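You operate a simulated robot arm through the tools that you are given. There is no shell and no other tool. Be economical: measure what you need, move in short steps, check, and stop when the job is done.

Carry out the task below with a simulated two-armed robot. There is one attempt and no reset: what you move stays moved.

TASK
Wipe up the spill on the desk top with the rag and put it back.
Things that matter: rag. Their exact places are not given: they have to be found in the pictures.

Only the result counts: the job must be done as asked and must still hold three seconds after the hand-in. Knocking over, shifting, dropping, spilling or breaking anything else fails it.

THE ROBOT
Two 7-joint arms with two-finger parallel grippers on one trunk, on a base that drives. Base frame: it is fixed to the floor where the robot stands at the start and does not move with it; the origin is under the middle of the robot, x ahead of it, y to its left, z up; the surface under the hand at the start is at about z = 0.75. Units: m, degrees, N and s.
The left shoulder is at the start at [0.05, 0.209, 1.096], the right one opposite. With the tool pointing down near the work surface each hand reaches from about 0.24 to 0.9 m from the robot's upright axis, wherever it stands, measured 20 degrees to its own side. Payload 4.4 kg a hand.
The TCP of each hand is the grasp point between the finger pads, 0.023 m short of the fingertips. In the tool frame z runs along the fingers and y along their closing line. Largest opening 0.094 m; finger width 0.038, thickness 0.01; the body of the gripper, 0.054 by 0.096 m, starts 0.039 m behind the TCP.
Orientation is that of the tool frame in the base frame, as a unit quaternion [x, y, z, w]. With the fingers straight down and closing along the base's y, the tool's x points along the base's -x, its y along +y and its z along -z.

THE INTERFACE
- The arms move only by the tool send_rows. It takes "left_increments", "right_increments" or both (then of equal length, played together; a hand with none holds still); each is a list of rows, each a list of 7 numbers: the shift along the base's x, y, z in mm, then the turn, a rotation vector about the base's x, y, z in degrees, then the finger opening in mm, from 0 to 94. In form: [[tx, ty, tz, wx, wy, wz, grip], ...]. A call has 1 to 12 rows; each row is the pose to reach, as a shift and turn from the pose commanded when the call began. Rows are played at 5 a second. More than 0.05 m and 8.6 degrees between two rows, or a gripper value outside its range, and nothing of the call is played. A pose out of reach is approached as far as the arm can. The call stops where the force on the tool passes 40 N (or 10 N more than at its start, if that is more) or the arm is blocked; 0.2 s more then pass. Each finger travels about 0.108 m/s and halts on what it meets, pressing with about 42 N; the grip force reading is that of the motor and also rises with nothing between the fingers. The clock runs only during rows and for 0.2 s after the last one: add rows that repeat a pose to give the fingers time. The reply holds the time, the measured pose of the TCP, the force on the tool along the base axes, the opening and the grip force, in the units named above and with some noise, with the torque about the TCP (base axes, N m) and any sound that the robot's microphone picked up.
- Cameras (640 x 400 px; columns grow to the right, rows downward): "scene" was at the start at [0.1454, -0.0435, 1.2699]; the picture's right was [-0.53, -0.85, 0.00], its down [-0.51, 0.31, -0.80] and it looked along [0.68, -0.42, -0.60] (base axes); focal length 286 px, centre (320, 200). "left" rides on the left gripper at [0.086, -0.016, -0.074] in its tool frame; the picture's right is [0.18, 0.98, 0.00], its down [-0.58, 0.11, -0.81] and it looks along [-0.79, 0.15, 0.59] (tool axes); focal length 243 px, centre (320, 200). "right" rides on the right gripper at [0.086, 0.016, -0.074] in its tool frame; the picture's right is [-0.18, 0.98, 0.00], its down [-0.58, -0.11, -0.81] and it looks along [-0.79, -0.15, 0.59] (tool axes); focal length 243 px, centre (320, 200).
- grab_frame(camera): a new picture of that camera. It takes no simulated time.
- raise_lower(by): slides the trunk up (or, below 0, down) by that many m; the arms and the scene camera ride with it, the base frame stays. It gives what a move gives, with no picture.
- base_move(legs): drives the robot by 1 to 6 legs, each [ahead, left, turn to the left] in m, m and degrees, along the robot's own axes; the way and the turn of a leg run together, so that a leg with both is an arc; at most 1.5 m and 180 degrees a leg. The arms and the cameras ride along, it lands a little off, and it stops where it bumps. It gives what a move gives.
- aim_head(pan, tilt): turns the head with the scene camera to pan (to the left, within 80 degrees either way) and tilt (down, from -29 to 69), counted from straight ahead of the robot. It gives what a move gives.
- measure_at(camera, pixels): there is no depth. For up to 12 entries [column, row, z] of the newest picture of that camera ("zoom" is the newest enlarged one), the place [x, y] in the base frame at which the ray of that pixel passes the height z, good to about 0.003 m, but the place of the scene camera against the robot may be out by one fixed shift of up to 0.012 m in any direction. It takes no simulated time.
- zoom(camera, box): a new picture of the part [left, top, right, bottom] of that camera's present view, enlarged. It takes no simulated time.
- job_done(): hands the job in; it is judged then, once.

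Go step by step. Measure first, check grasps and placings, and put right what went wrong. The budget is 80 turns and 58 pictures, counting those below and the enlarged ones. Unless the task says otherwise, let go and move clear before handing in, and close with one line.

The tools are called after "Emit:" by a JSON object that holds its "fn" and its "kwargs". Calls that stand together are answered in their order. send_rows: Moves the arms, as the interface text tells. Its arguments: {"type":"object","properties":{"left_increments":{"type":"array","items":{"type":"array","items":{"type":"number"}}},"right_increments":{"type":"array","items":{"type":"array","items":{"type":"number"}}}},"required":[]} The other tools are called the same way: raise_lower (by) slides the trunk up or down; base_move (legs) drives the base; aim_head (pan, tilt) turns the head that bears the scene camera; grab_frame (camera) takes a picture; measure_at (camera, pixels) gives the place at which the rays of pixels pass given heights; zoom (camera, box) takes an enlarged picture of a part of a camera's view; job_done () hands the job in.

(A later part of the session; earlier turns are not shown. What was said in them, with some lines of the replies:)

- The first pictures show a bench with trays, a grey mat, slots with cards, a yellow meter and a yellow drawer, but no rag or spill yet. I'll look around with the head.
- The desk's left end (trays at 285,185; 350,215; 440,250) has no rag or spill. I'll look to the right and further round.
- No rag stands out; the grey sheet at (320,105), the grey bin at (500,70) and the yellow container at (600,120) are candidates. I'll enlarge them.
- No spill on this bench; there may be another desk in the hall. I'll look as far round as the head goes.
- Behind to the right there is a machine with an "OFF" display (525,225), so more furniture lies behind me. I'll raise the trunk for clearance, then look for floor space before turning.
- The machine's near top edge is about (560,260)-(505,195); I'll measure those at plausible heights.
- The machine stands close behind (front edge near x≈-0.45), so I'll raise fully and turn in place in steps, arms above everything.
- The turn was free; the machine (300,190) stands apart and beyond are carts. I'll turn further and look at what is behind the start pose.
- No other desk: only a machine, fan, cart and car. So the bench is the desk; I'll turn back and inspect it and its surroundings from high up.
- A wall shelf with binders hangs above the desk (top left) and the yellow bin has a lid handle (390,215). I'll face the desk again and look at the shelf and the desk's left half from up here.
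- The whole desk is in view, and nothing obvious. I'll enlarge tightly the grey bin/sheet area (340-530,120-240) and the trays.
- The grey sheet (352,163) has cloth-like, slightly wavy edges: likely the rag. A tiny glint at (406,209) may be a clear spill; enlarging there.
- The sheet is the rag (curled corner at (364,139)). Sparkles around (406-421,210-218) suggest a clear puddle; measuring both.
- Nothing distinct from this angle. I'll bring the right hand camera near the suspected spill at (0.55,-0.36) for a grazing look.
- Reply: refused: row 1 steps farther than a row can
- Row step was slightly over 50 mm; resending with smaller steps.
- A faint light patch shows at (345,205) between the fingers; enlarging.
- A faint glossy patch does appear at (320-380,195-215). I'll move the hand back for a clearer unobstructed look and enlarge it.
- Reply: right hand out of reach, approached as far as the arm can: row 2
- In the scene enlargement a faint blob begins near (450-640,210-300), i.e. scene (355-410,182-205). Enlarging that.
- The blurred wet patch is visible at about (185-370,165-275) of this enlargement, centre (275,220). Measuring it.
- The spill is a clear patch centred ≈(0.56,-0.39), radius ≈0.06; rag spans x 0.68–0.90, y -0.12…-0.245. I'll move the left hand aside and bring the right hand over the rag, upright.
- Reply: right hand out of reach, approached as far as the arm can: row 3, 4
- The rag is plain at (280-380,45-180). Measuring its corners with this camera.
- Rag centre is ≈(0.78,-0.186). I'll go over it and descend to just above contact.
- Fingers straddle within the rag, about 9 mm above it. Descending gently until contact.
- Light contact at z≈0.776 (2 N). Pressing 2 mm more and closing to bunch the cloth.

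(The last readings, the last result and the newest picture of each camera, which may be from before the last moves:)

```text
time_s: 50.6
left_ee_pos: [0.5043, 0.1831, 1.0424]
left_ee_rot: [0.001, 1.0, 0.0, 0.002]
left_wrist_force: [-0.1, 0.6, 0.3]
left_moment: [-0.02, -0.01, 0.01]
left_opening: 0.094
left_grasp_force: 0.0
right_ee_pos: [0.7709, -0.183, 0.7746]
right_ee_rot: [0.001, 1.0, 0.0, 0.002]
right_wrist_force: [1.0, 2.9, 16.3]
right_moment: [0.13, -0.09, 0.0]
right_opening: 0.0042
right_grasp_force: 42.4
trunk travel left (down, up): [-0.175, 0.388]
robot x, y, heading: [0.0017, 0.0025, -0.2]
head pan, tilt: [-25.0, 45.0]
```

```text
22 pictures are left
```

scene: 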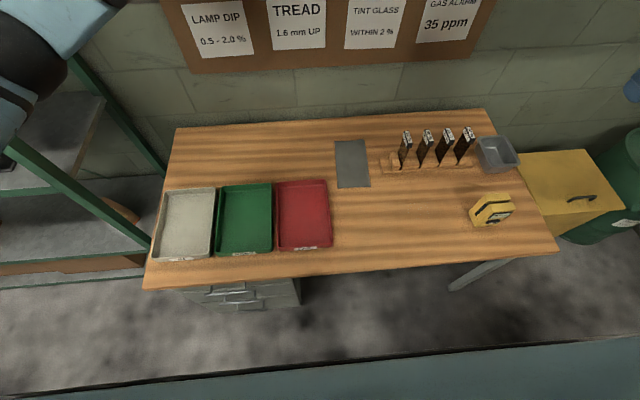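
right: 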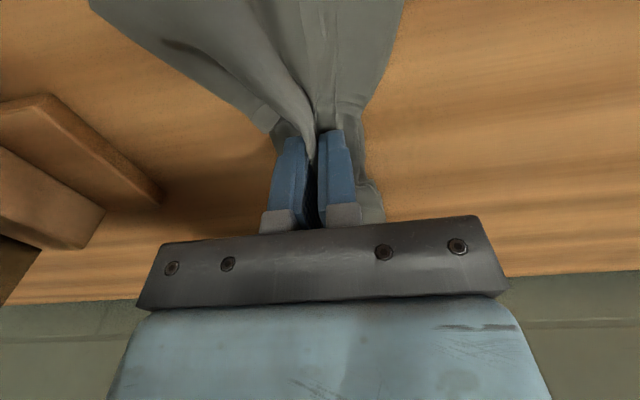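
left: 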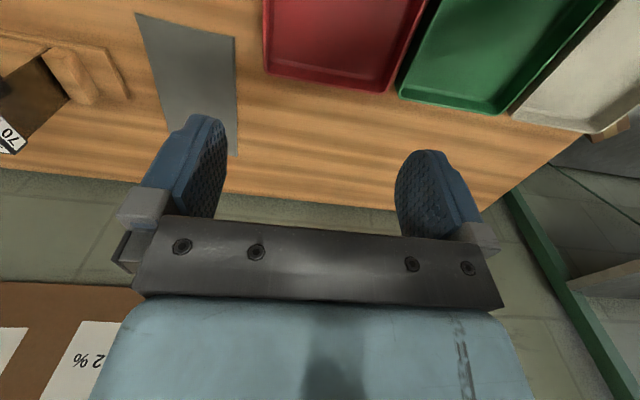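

The cloth is pinched in a fold (opening 4 mm, grip 42 N). Lifting and carrying first back (−x), clear of the tint slots, then over the spill.

Emit:
{"fn": "send_rows", "kwargs": {"right_increments": [[0, 0, 40, 0, 0, 0, 0], [0, 0, 85, 0, 0, 0, 0], [-45, 0, 100, 0, 0, 0, 0], [-90, 0, 100, 0, 0, 0, 0], [-135, 0, 100, 0, 0, 0, 0], [-180, 0, 100, 0, 0, 0, 0], [-215, 0, 100, 0, 0, 0, 0], [-215, -45, 100, 0, 0, 0, 0], [-215, -90, 100, 0, 0, 0, 0], [-215, -135, 100, 0, 0, 0, 0]]}}

Emit:
{"fn": "grab_frame", "kwargs": {"camera": "scene"}}

```text
time_s: 52.8
left_ee_pos: [0.5058, 0.1821, 1.0416]
left_ee_rot: [0.001, 1.0, 0.0, 0.0]
left_wrist_force: [-0.2, -0.3, 0.9]
left_moment: [0.0, 0.01, 0.02]
left_opening: 0.094
left_grasp_force: 0.0
right_ee_pos: [0.5567, -0.321, 0.8732]
right_ee_rot: [0.001, 1.0, 0.001, 0.0]
right_wrist_force: [-0.4, -0.7, -0.3]
right_moment: [0.0, 0.0, -0.02]
right_opening: 0.004
right_grasp_force: 42.1
trunk travel left (down, up): [-0.175, 0.388]
robot x, y, heading: [0.0003, 0.0006, -0.0]
head pan, tilt: [-25.0, 45.0]
```

```text
21 pictures are left
```

scene: 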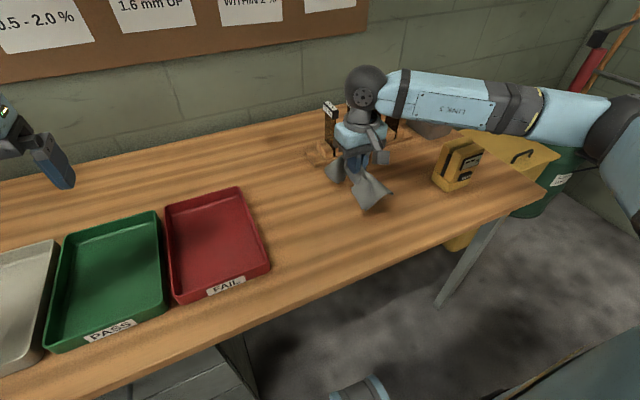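

The rag hangs held over the desk (365,185). Lowering onto the spill.

Emit:
{"fn": "send_rows", "kwargs": {"right_increments": [[0, -35, -20, 0, 0, 0, 0], [0, -65, -60, 0, 0, 0, 0], [0, -65, -85, 0, 0, 0, 0], [0, -65, -93, 0, 0, 0, 0], [0, -65, -97, 0, 0, 0, 0], [0, -65, -97, 0, 0, 0, 0]]}}

Emit:
{"fn": "grab_frame", "kwargs": {"camera": "right"}}

```text
time_s: 54.2
left_ee_pos: [0.506, 0.1831, 1.0415]
left_ee_rot: [0.001, 1.0, 0.0, 0.0]
left_wrist_force: [0.3, 0.0, 0.4]
left_moment: [-0.04, -0.03, 0.0]
left_opening: 0.0938
left_grasp_force: 0.1
right_ee_pos: [0.5556, -0.3846, 0.7773]
right_ee_rot: [0.001, 1.0, 0.0, 0.001]
right_wrist_force: [-0.8, -1.1, 6.7]
right_moment: [0.01, -0.06, 0.0]
right_opening: 0.0042
right_grasp_force: 41.8
trunk travel left (down, up): [-0.175, 0.388]
robot x, y, heading: [-0.0008, 0.0006, -0.6]
head pan, tilt: [-25.0, 45.0]
```

```text
20 pictures are left
```

right: 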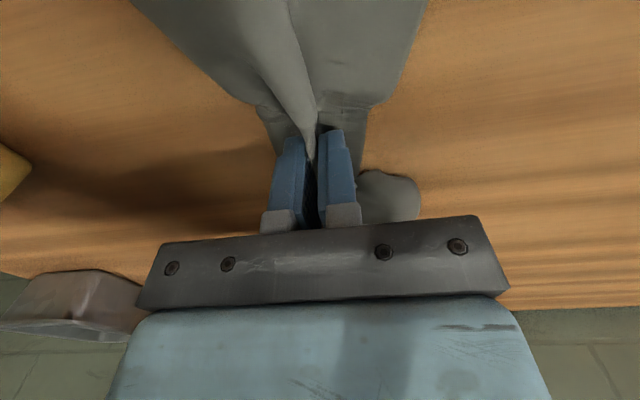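

Contact with 6.7 N. Wiping in x-direction strokes over the whole patch with margin.

Emit:
{"fn": "send_rows", "kwargs": {"right_increments": [[35, 30, -1, 0, 0, 0, 0], [65, 65, -1, 0, 0, 0, 0], [20, 65, -1, 0, 0, 0, 0], [-25, 65, -1, 0, 0, 0, 0], [-65, 60, -1, 0, 0, 0, 0], [-65, 40, -1, 0, 0, 0, 0], [-20, 40, -1, 0, 0, 0, 0], [25, 40, -1, 0, 0, 0, 0], [65, 40, -1, 0, 0, 0, 0], [65, 15, -1, 0, 0, 0, 0], [20, 15, -1, 0, 0, 0, 0], [-25, 15, -1, 0, 0, 0, 0]]}}

Emit:
{"fn": "send_rows", "kwargs": {"right_increments": [[-40, 0, 0, 0, 0, 0, 0], [-40, -25, 0, 0, 0, 0, 0], [5, -25, 0, 0, 0, 0, 0], [50, -25, 0, 0, 0, 0, 0], [90, -25, 0, 0, 0, 0, 0], [90, -50, 0, 0, 0, 0, 0], [45, -50, 0, 0, 0, 0, 0], [0, -50, 0, 0, 0, 0, 0], [-40, -50, 0, 0, 0, 0, 0], [-40, -75, 0, 0, 0, 0, 0], [5, -75, 0, 0, 0, 0, 0], [50, -75, 0, 0, 0, 0, 0]]}}

Emit:
{"fn": "zoom", "kwargs": {"camera": "scene", "box": [240, 100, 560, 300]}}

```text
time_s: 56.8
left_ee_pos: [0.5046, 0.1824, 1.0408]
left_ee_rot: [0.001, 1.0, 0.0, 0.0]
left_wrist_force: [0.2, -0.3, -0.1]
left_moment: [0.01, 0.0, 0.03]
left_opening: 0.094
left_grasp_force: 0.1
right_ee_pos: [0.5248, -0.3694, 0.7754]
right_ee_rot: [0.002, 1.0, 0.001, 0.0]
right_wrist_force: [1.6, -1.4, 5.8]
right_moment: [-0.06, -0.12, -0.04]
right_opening: 0.0042
right_grasp_force: 41.4
trunk travel left (down, up): [-0.175, 0.388]
robot x, y, heading: [0.0051, -0.0023, -0.3]
head pan, tilt: [-25.0, 45.0]
```

```text
time_s: 59.4
left_ee_pos: [0.5056, 0.1836, 1.0413]
left_ee_rot: [0.002, 1.0, 0.001, -0.001]
left_wrist_force: [-0.3, -0.3, 0.6]
left_moment: [0.01, -0.01, -0.02]
left_opening: 0.0938
left_grasp_force: 0.0
right_ee_pos: [0.5806, -0.4464, 0.7763]
right_ee_rot: [0.002, 1.0, -0.001, 0.0]
right_wrist_force: [-0.6, 1.1, 5.2]
right_moment: [0.05, -0.02, 0.02]
right_opening: 0.0043
right_grasp_force: 41.8
trunk travel left (down, up): [-0.175, 0.388]
robot x, y, heading: [-0.0005, -0.0003, -0.1]
head pan, tilt: [-25.0, 45.0]
```

```text
2.00 times, centred on (400, 200) of scene
```

zoom: 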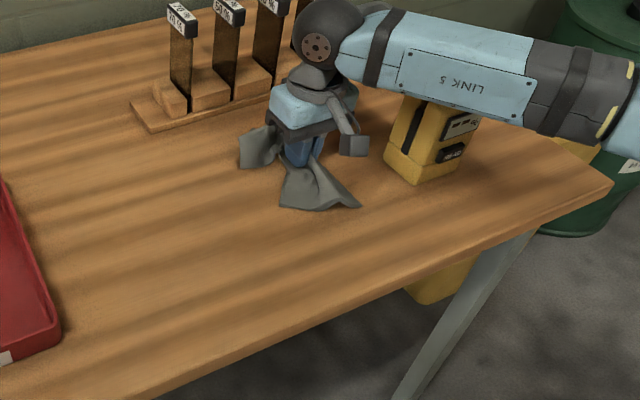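

Wiping ran smoothly with ~5 N contact. I'll lift and move back to check whether the patch is gone.

Emit:
{"fn": "send_rows", "kwargs": {"right_increments": [[0, 0, 40, 0, 0, 0, 0], [0, 40, 80, 0, 0, 0, 0], [0, 80, 100, 0, 0, 0, 0], [0, 125, 100, 0, 0, 0, 0], [0, 170, 100, 0, 0, 0, 0], [0, 215, 100, 0, 0, 0, 0], [0, 260, 100, 0, 0, 0, 0]]}}

Emit:
{"fn": "zoom", "kwargs": {"camera": "scene", "box": [310, 140, 470, 240]}}

```text
refused: row 2 steps farther than a row can; nothing moved
```

```text
4.00 times, centred on (390, 190) of scene
```

zoom: 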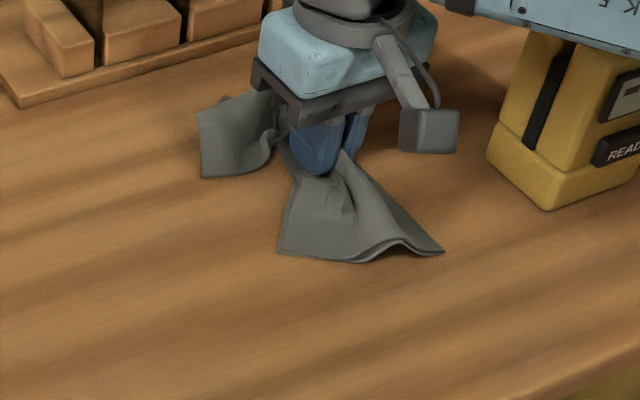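

Step too long; resending with shorter steps.

Emit:
{"fn": "send_rows", "kwargs": {"right_increments": [[0, 0, 45, 0, 0, 0, 0], [0, 25, 80, 0, 0, 0, 0], [0, 65, 100, 0, 0, 0, 0], [0, 110, 100, 0, 0, 0, 0], [0, 155, 100, 0, 0, 0, 0], [0, 200, 100, 0, 0, 0, 0], [0, 245, 100, 0, 0, 0, 0]]}}

Emit:
{"fn": "zoom", "kwargs": {"camera": "scene", "box": [310, 140, 470, 240]}}

```text
time_s: 61.0
left_ee_pos: [0.5075, 0.1841, 1.041]
left_ee_rot: [0.001, 1.0, 0.0, 0.0]
left_wrist_force: [0.2, 0.1, -0.1]
left_moment: [0.0, 0.01, -0.01]
left_opening: 0.094
left_grasp_force: 0.0
right_ee_pos: [0.58, -0.1989, 0.8755]
right_ee_rot: [0.002, 1.0, -0.001, -0.001]
right_wrist_force: [0.6, -0.1, -0.8]
right_moment: [0.0, -0.01, 0.01]
right_opening: 0.004
right_grasp_force: 41.8
trunk travel left (down, up): [-0.175, 0.388]
robot x, y, heading: [-0.0003, -0.0003, -0.2]
head pan, tilt: [-25.0, 45.0]
```

```text
4.00 times, centred on (390, 190) of scene
```

zoom: 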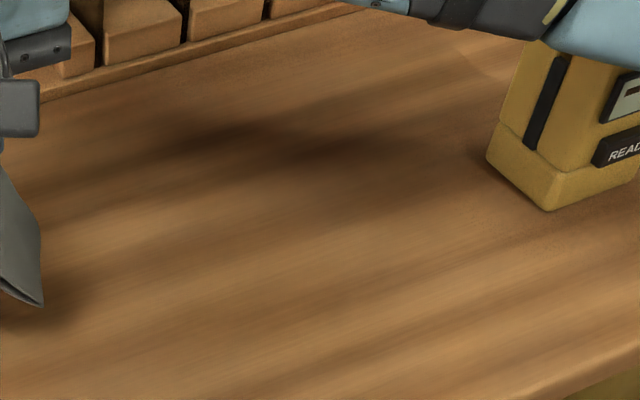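

No patch is visible, though the arm's shadow covers it. I'll do a second pass with y-direction strokes to be sure.

Emit:
{"fn": "send_rows", "kwargs": {"right_increments": [[20, -45, 0, 0, 0, 0, 0], [40, -90, 0, 0, 0, 0, 0], [40, -110, -45, 0, 0, 0, 0], [40, -110, -85, 0, 0, 0, 0], [40, -110, -100, 0, 0, 0, 0], [40, -155, -100, 0, 0, 0, 0], [40, -200, -100, 0, 0, 0, 0], [40, -245, -100, 0, 0, 0, 0], [15, -245, -100, 0, 0, 0, 0], [15, -200, -100, 0, 0, 0, 0], [15, -155, -100, 0, 0, 0, 0], [15, -110, -100, 0, 0, 0, 0]]}}

Emit:
{"fn": "send_rows", "kwargs": {"right_increments": [[-25, 0, 0, 0, 0, 0, 0], [-25, -45, 0, 0, 0, 0, 0], [-25, -90, 0, 0, 0, 0, 0], [-25, -135, 0, 0, 0, 0, 0], [-50, -135, 0, 0, 0, 0, 0], [-50, -90, 0, 0, 0, 0, 0], [-50, -45, 0, 0, 0, 0, 0], [-50, 0, 0, 0, 0, 0, 0], [-75, 0, 0, 0, 0, 0, 0], [-75, -45, 0, 0, 0, 0, 0], [-75, -90, 0, 0, 0, 0, 0], [-75, -135, 0, 0, 0, 0, 0]]}}

Emit:
{"fn": "send_rows", "kwargs": {"right_increments": [[-25, 0, 0, 0, 0, 0, 0], [-25, 45, 0, 0, 0, 0, 0], [-25, 90, 0, 0, 0, 0, 0], [-25, 135, 0, 0, 0, 0, 0], [-25, 135, 45, 0, 0, 0, 0], [-25, 135, 90, 0, 0, 0, 0], [-25, 180, 100, 0, 0, 0, 0], [-60, 200, 100, 0, 0, 0, 0]]}}

Emit:
{"fn": "zoom", "kwargs": {"camera": "scene", "box": [310, 140, 470, 240]}}

```text
time_s: 63.6
left_ee_pos: [0.5062, 0.1835, 1.042]
left_ee_rot: [0.002, 1.0, 0.0, 0.001]
left_wrist_force: [0.3, 0.4, 0.0]
left_moment: [0.0, -0.03, 0.01]
left_opening: 0.0941
left_grasp_force: 0.0
right_ee_pos: [0.5958, -0.307, 0.7759]
right_ee_rot: [0.003, 1.0, 0.0, 0.001]
right_wrist_force: [1.4, -4.7, 15.4]
right_moment: [-0.23, 0.02, 0.06]
right_opening: 0.0041
right_grasp_force: 42.2
trunk travel left (down, up): [-0.175, 0.388]
robot x, y, heading: [0.0008, -0.0038, -0.3]
head pan, tilt: [-25.0, 45.0]
```

```text
time_s: 66.2
left_ee_pos: [0.5044, 0.1842, 1.042]
left_ee_rot: [0.001, 1.0, -0.001, 0.001]
left_wrist_force: [0.1, 0.2, 0.1]
left_moment: [-0.03, 0.01, 0.03]
left_opening: 0.094
left_grasp_force: 0.0
right_ee_pos: [0.5156, -0.4431, 0.7763]
right_ee_rot: [0.001, 1.0, -0.001, 0.0]
right_wrist_force: [-1.5, 7.5, 22.4]
right_moment: [0.06, 0.15, -0.05]
right_opening: 0.004
right_grasp_force: 41.8
trunk travel left (down, up): [-0.175, 0.388]
robot x, y, heading: [-0.0002, 0.0013, -0.2]
head pan, tilt: [-25.0, 45.0]
```

```text
time_s: 67.1
left_ee_pos: [0.5064, 0.1832, 1.042]
left_ee_rot: [0.002, 1.0, 0.0, 0.0]
left_wrist_force: [-0.2, 0.3, 0.4]
left_moment: [-0.01, 0.0, -0.03]
left_opening: 0.0942
left_grasp_force: 0.0
right_ee_pos: [0.4964, -0.3263, 0.7769]
right_ee_rot: [0.002, 1.0, -0.001, 0.004]
right_wrist_force: [-3.8, 5.7, 17.4]
right_moment: [0.04, 0.19, -0.1]
right_opening: 0.004
right_grasp_force: 42.1
trunk travel left (down, up): [-0.175, 0.388]
robot x, y, heading: [0.0002, 0.0005, -0.2]
head pan, tilt: [-25.0, 45.0]
stopped in row 4 (right hand): the force on the tool passed its limit at 41 N (the readings are from after the stop); the commanded pose is now the measured one
```

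```text
4.00 times, centred on (390, 190) of scene
```

zoom: 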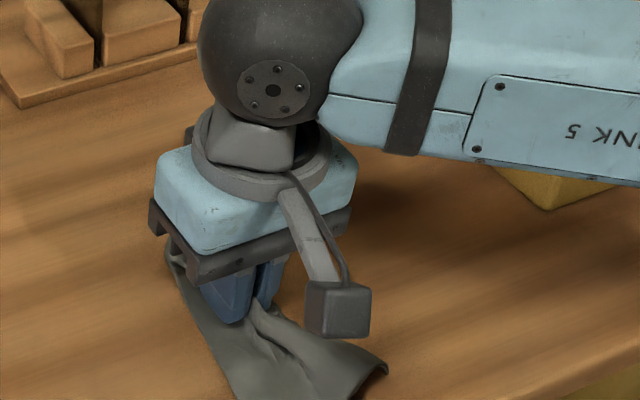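

The last stroke pressed hard (41 N stop), harmless; wiping is complete. Lifting and moving toward x≈0.45,y≈-0.15 for a check.

Emit:
{"fn": "send_rows", "kwargs": {"right_increments": [[0, 0, 45, 0, 0, 0, 0], [0, 20, 85, 0, 0, 0, 0], [0, 60, 110, 0, 0, 0, 0], [0, 105, 110, 0, 0, 0, 0], [0, 150, 110, 0, 0, 0, 0], [0, 170, 110, 0, 0, 0, 0]]}}

Emit:
{"fn": "zoom", "kwargs": {"camera": "scene", "box": [310, 140, 470, 240]}}

Emit:
{"fn": "grab_frame", "kwargs": {"camera": "scene"}}

```text
time_s: 68.5
left_ee_pos: [0.5057, 0.1822, 1.0407]
left_ee_rot: [0.002, 1.0, 0.0, -0.001]
left_wrist_force: [-0.4, 0.4, 0.1]
left_moment: [0.02, 0.0, 0.0]
left_opening: 0.0943
left_grasp_force: 0.0
right_ee_pos: [0.4975, -0.1587, 0.882]
right_ee_rot: [0.002, 1.0, -0.001, 0.002]
right_wrist_force: [-0.1, 0.0, -0.8]
right_moment: [-0.05, 0.0, -0.05]
right_opening: 0.0039
right_grasp_force: 42.7
trunk travel left (down, up): [-0.175, 0.388]
robot x, y, heading: [0.0012, 0.0019, -0.4]
head pan, tilt: [-25.0, 45.0]
```

```text
4.00 times, centred on (390, 190) of scene
```

zoom: 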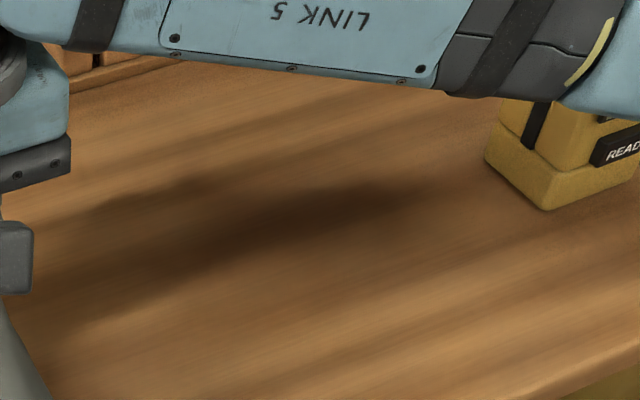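

```text
14 pictures are left
```

scene: 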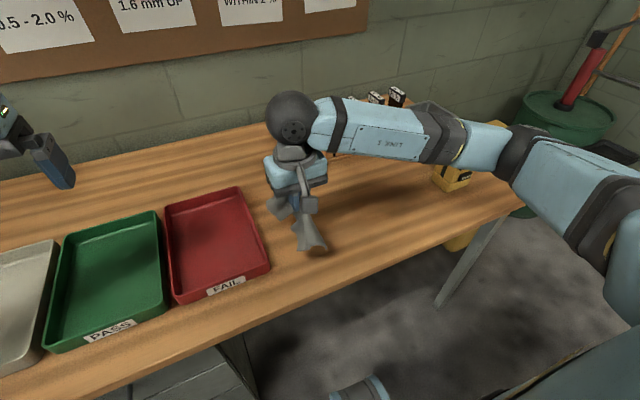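

The arm's shadow still covers the area. I'll take the rag to the earlier viewing pose (~0.33,-0.385) where the patch was visible, to compare.

Emit:
{"fn": "send_rows", "kwargs": {"right_increments": [[-25, 0, 40, 0, 0, 0, 0], [-70, 0, 60, 0, 0, 0, 0], [-115, 0, 70, 0, 0, 0, 0], [-150, -25, 70, 0, 0, 0, 0], [-157, -70, 70, 0, 0, 0, 0], [-157, -115, 70, 0, 0, 0, 0], [-157, -160, 70, 0, 0, 0, 0], [-157, -205, 70, 0, 0, 0, 0], [-157, -226, 70, 0, 0, 0, 0]]}}

Emit:
{"fn": "zoom", "kwargs": {"camera": "scene", "box": [310, 140, 470, 240]}}

```text
time_s: 70.5
left_ee_pos: [0.506, 0.1814, 1.0414]
left_ee_rot: [0.001, 1.0, 0.001, 0.001]
left_wrist_force: [0.0, 0.0, 0.5]
left_moment: [0.01, -0.01, 0.02]
left_opening: 0.094
left_grasp_force: 0.1
right_ee_pos: [0.3429, -0.3808, 0.956]
right_ee_rot: [0.002, 1.0, -0.002, 0.001]
right_wrist_force: [0.3, 0.3, 0.1]
right_moment: [-0.03, -0.03, 0.02]
right_opening: 0.0041
right_grasp_force: 42.2
trunk travel left (down, up): [-0.175, 0.388]
robot x, y, heading: [0.0012, 0.0031, -0.2]
head pan, tilt: [-25.0, 45.0]
```

```text
4.00 times, centred on (390, 190) of scene
```

zoom: 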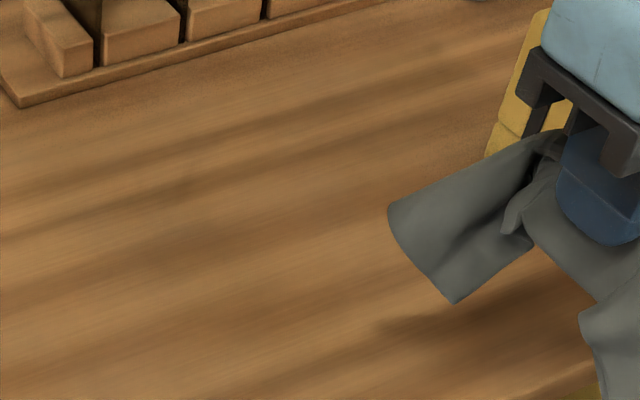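

The patch is gone: the wood grain at (275,215) is now clear. Carrying the rag back to its place along y≈-0.18.

Emit:
{"fn": "send_rows", "kwargs": {"right_increments": [[0, 45, 0, 0, 0, 0, 0], [0, 90, 0, 0, 0, 0, 0], [0, 135, 0, 0, 0, 0, 0], [5, 180, 0, 0, 0, 0, 0], [40, 198, 0, 0, 0, 0, 0], [85, 198, 0, 0, 0, 0, 0], [130, 198, 0, 0, 0, 0, 0], [175, 198, 0, 0, 0, 0, 0], [220, 198, 0, 0, 0, 0, 0], [265, 198, 0, 0, 0, 0, 0], [310, 198, 0, 0, 0, 0, 0], [355, 198, 0, 0, 0, 0, 0]]}}

Emit:
{"fn": "send_rows", "kwargs": {"right_increments": [[40, 0, 0, 0, 0, 0, 0], [73, 0, 0, 0, 0, 0, 0], [73, 0, -45, 0, 0, 0, 0], [73, 0, -90, 0, 0, 0, 0], [73, 0, -130, 0, 0, 0, 0], [73, 0, -150, 0, 0, 0, 0]]}}

Emit:
{"fn": "grab_frame", "kwargs": {"camera": "scene"}}

```text
time_s: 73.1
left_ee_pos: [0.5063, 0.182, 1.0409]
left_ee_rot: [0.001, 1.0, 0.0, 0.0]
left_wrist_force: [0.0, -0.7, 0.4]
left_moment: [-0.01, -0.01, 0.0]
left_opening: 0.0941
left_grasp_force: 0.0
right_ee_pos: [0.6946, -0.1834, 0.9517]
right_ee_rot: [0.002, 1.0, -0.002, 0.001]
right_wrist_force: [0.0, 0.4, -0.1]
right_moment: [-0.01, -0.02, -0.02]
right_opening: 0.004
right_grasp_force: 41.9
trunk travel left (down, up): [-0.175, 0.388]
robot x, y, heading: [-0.0025, 0.0024, -0.5]
head pan, tilt: [-25.0, 45.0]
```

```text
time_s: 74.5
left_ee_pos: [0.5062, 0.1818, 1.041]
left_ee_rot: [0.002, 1.0, 0.0, 0.0]
left_wrist_force: [-0.7, -0.6, 1.1]
left_moment: [0.01, 0.01, -0.03]
left_opening: 0.094
left_grasp_force: 0.1
right_ee_pos: [0.7688, -0.185, 0.8052]
right_ee_rot: [0.002, 1.0, -0.001, 0.001]
right_wrist_force: [0.2, 0.0, 0.1]
right_moment: [0.01, 0.0, -0.01]
right_opening: 0.0042
right_grasp_force: 41.9
trunk travel left (down, up): [-0.175, 0.388]
robot x, y, heading: [-0.0009, 0.0014, -0.4]
head pan, tilt: [-25.0, 45.0]
```

```text
12 pictures are left
```

scene: 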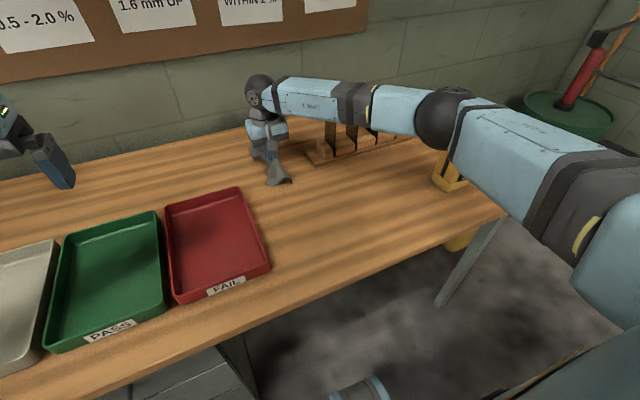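

The rag is over its place; the far part rests behind, the near end at (280,180). Lowering to the desk, then opening and lifting straight up.

Emit:
{"fn": "send_rows", "kwargs": {"right_increments": [[0, 0, -15, 0, 0, 0, 0], [0, 0, -26, 0, 0, 0, 0], [0, 0, -28, 0, 0, 0, 0], [0, 0, -28, 0, 0, 0, 20], [0, 0, -28, 0, 0, 0, 50], [0, 0, -28, 0, 0, 0, 80], [0, 0, -27, 0, 0, 0, 80], [0, 0, -10, 0, 0, 0, 80], [0, 0, 20, 0, 0, 0, 80], [0, 0, 65, 0, 0, 0, 80], [0, 0, 110, 0, 0, 0, 80]]}}

Emit:
{"fn": "grab_frame", "kwargs": {"camera": "right"}}

```text
time_s: 76.9
left_ee_pos: [0.5066, 0.1822, 1.0416]
left_ee_rot: [0.002, 1.0, -0.001, 0.0]
left_wrist_force: [-0.5, 1.0, -0.1]
left_moment: [-0.01, -0.02, -0.01]
left_opening: 0.0939
left_grasp_force: 0.3
right_ee_pos: [0.7655, -0.1861, 0.9148]
right_ee_rot: [0.002, 1.0, -0.001, 0.002]
right_wrist_force: [-0.2, 0.2, -0.4]
right_moment: [0.03, -0.02, -0.04]
right_opening: 0.0803
right_grasp_force: 0.1
trunk travel left (down, up): [-0.175, 0.388]
robot x, y, heading: [-0.0037, 0.0017, -0.3]
head pan, tilt: [-25.0, 45.0]
```

```text
11 pictures are left
```

right: 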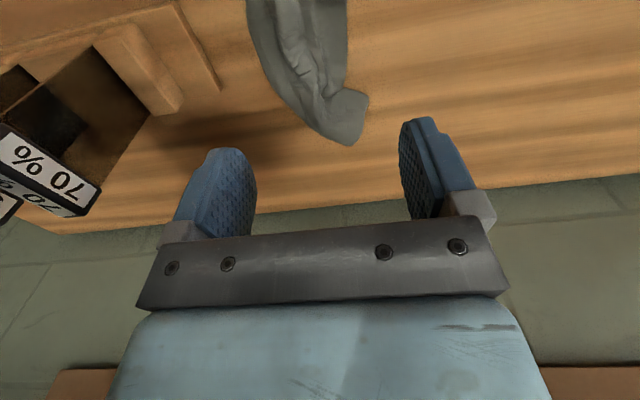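

The rag is released and lies clear of the fingers (310,70). Retracting the hand back along y≈-0.18 and viewing the final place.

Emit:
{"fn": "send_rows", "kwargs": {"right_increments": [[0, 0, 45, 0, 0, 0, 80], [-45, 0, 60, 0, 0, 0, 80], [-90, 0, 60, 0, 0, 0, 80], [-135, 0, 60, 0, 0, 0, 80], [-180, 0, 60, 0, 0, 0, 80], [-225, 0, 60, 0, 0, 0, 80], [-270, 0, 60, 0, 0, 0, 80], [-315, 0, 60, 0, 0, 0, 80], [-350, -20, 60, 0, 0, 0, 80]]}}

Emit:
{"fn": "grab_frame", "kwargs": {"camera": "scene"}}

```text
time_s: 78.9
left_ee_pos: [0.5058, 0.1829, 1.0414]
left_ee_rot: [0.003, 1.0, 0.001, -0.001]
left_wrist_force: [0.0, -1.4, 0.6]
left_moment: [0.03, 0.0, -0.01]
left_opening: 0.0942
left_grasp_force: 0.0
right_ee_pos: [0.4161, -0.2039, 0.976]
right_ee_rot: [0.003, 1.0, -0.001, 0.0]
right_wrist_force: [0.2, 0.0, -0.4]
right_moment: [0.06, 0.0, 0.02]
right_opening: 0.0799
right_grasp_force: 0.1
trunk travel left (down, up): [-0.175, 0.388]
robot x, y, heading: [0.0009, 0.0009, -0.5]
head pan, tilt: [-25.0, 45.0]
```

```text
10 pictures are left
```

scene: 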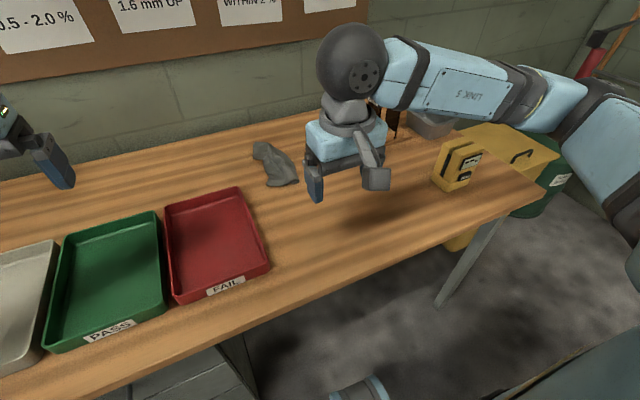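

The rag lies at (252-298,142-187). Measuring whether its centre matches the original (0.78,-0.186).

Emit:
{"fn": "measure_at", "kwargs": {"camera": "scene", "pixels": [[258, 144, 0.76], [275, 165, 0.76], [270, 186, 0.755], [297, 182, 0.755], [253, 155, 0.755]]}}

Emit:
{"fn": "zoom", "kwargs": {"camera": "scene", "box": [220, 120, 348, 200]}}

```text
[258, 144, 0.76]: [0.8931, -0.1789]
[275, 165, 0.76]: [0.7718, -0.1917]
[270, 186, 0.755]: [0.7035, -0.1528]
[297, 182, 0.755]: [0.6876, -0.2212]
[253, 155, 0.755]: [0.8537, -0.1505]
```

```text
5.00 times, centred on (284, 160) of scene
```

zoom: 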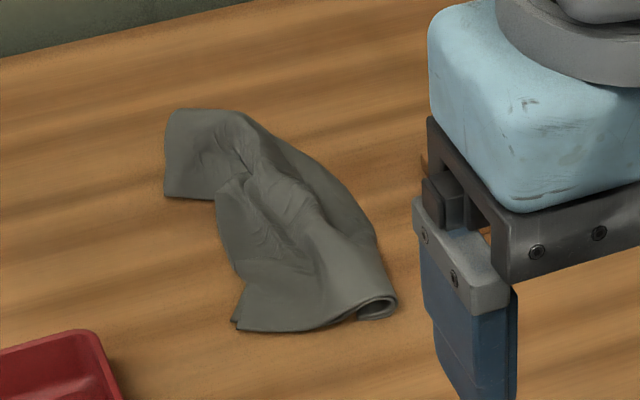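

The rag is back on its original footprint (x 0.69–0.89, centre y≈-0.185), slightly rumpled. A last look at the wiped area with the hand pulled back.

Emit:
{"fn": "send_rows", "kwargs": {"right_increments": [[-40, 0, 0, 0, 0, 0, 80], [-80, 0, 0, 0, 0, 0, 80], [-80, -45, 0, 0, 0, 0, 80], [-80, -90, 0, 0, 0, 0, 80], [-80, -135, 0, 0, 0, 0, 80], [-80, -181, 0, 0, 0, 0, 80], [-80, -181, 0, 0, 0, 0, 80]]}}

Emit:
{"fn": "zoom", "kwargs": {"camera": "scene", "box": [310, 140, 470, 240]}}

```text
time_s: 80.5
left_ee_pos: [0.5058, 0.183, 1.0405]
left_ee_rot: [0.001, 1.0, 0.0, 0.001]
left_wrist_force: [-0.3, 1.0, -1.1]
left_moment: [0.0, -0.01, 0.01]
left_opening: 0.0941
left_grasp_force: 0.0
right_ee_pos: [0.3398, -0.3857, 0.9734]
right_ee_rot: [0.002, 1.0, -0.001, 0.002]
right_wrist_force: [-0.5, -0.3, 0.2]
right_moment: [0.0, 0.02, 0.01]
right_opening: 0.0801
right_grasp_force: 0.1
right hand out of reach, approached as far as the arm can: row 4
trunk travel left (down, up): [-0.175, 0.388]
robot x, y, heading: [-0.0017, 0.0024, -0.4]
head pan, tilt: [-25.0, 45.0]
```

```text
4.00 times, centred on (390, 190) of scene
```

zoom: 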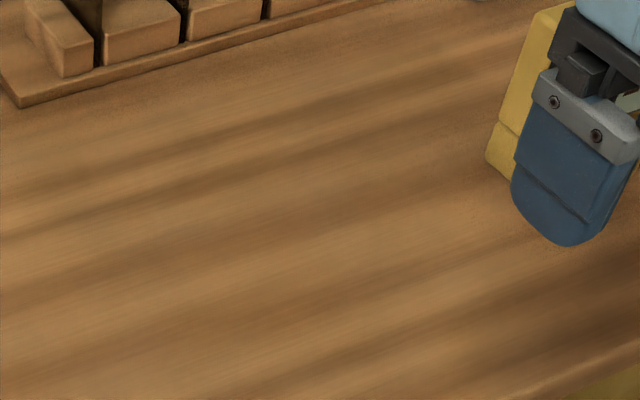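

The wiped area (185-370,165-275) shows clean continuous grain, the meter and slots are where they were, and the hands are clear. Handing in.

Emit:
{"fn": "job_done", "kwargs": {}}

```text
The job is handed in.
```

I wiped up the clear spill, about (0.56, -0.39) on the desk top, and put the rag back where it was, slightly rumpled. In the last view no wet patch shows, nothing else looks moved, and both hands are clear.
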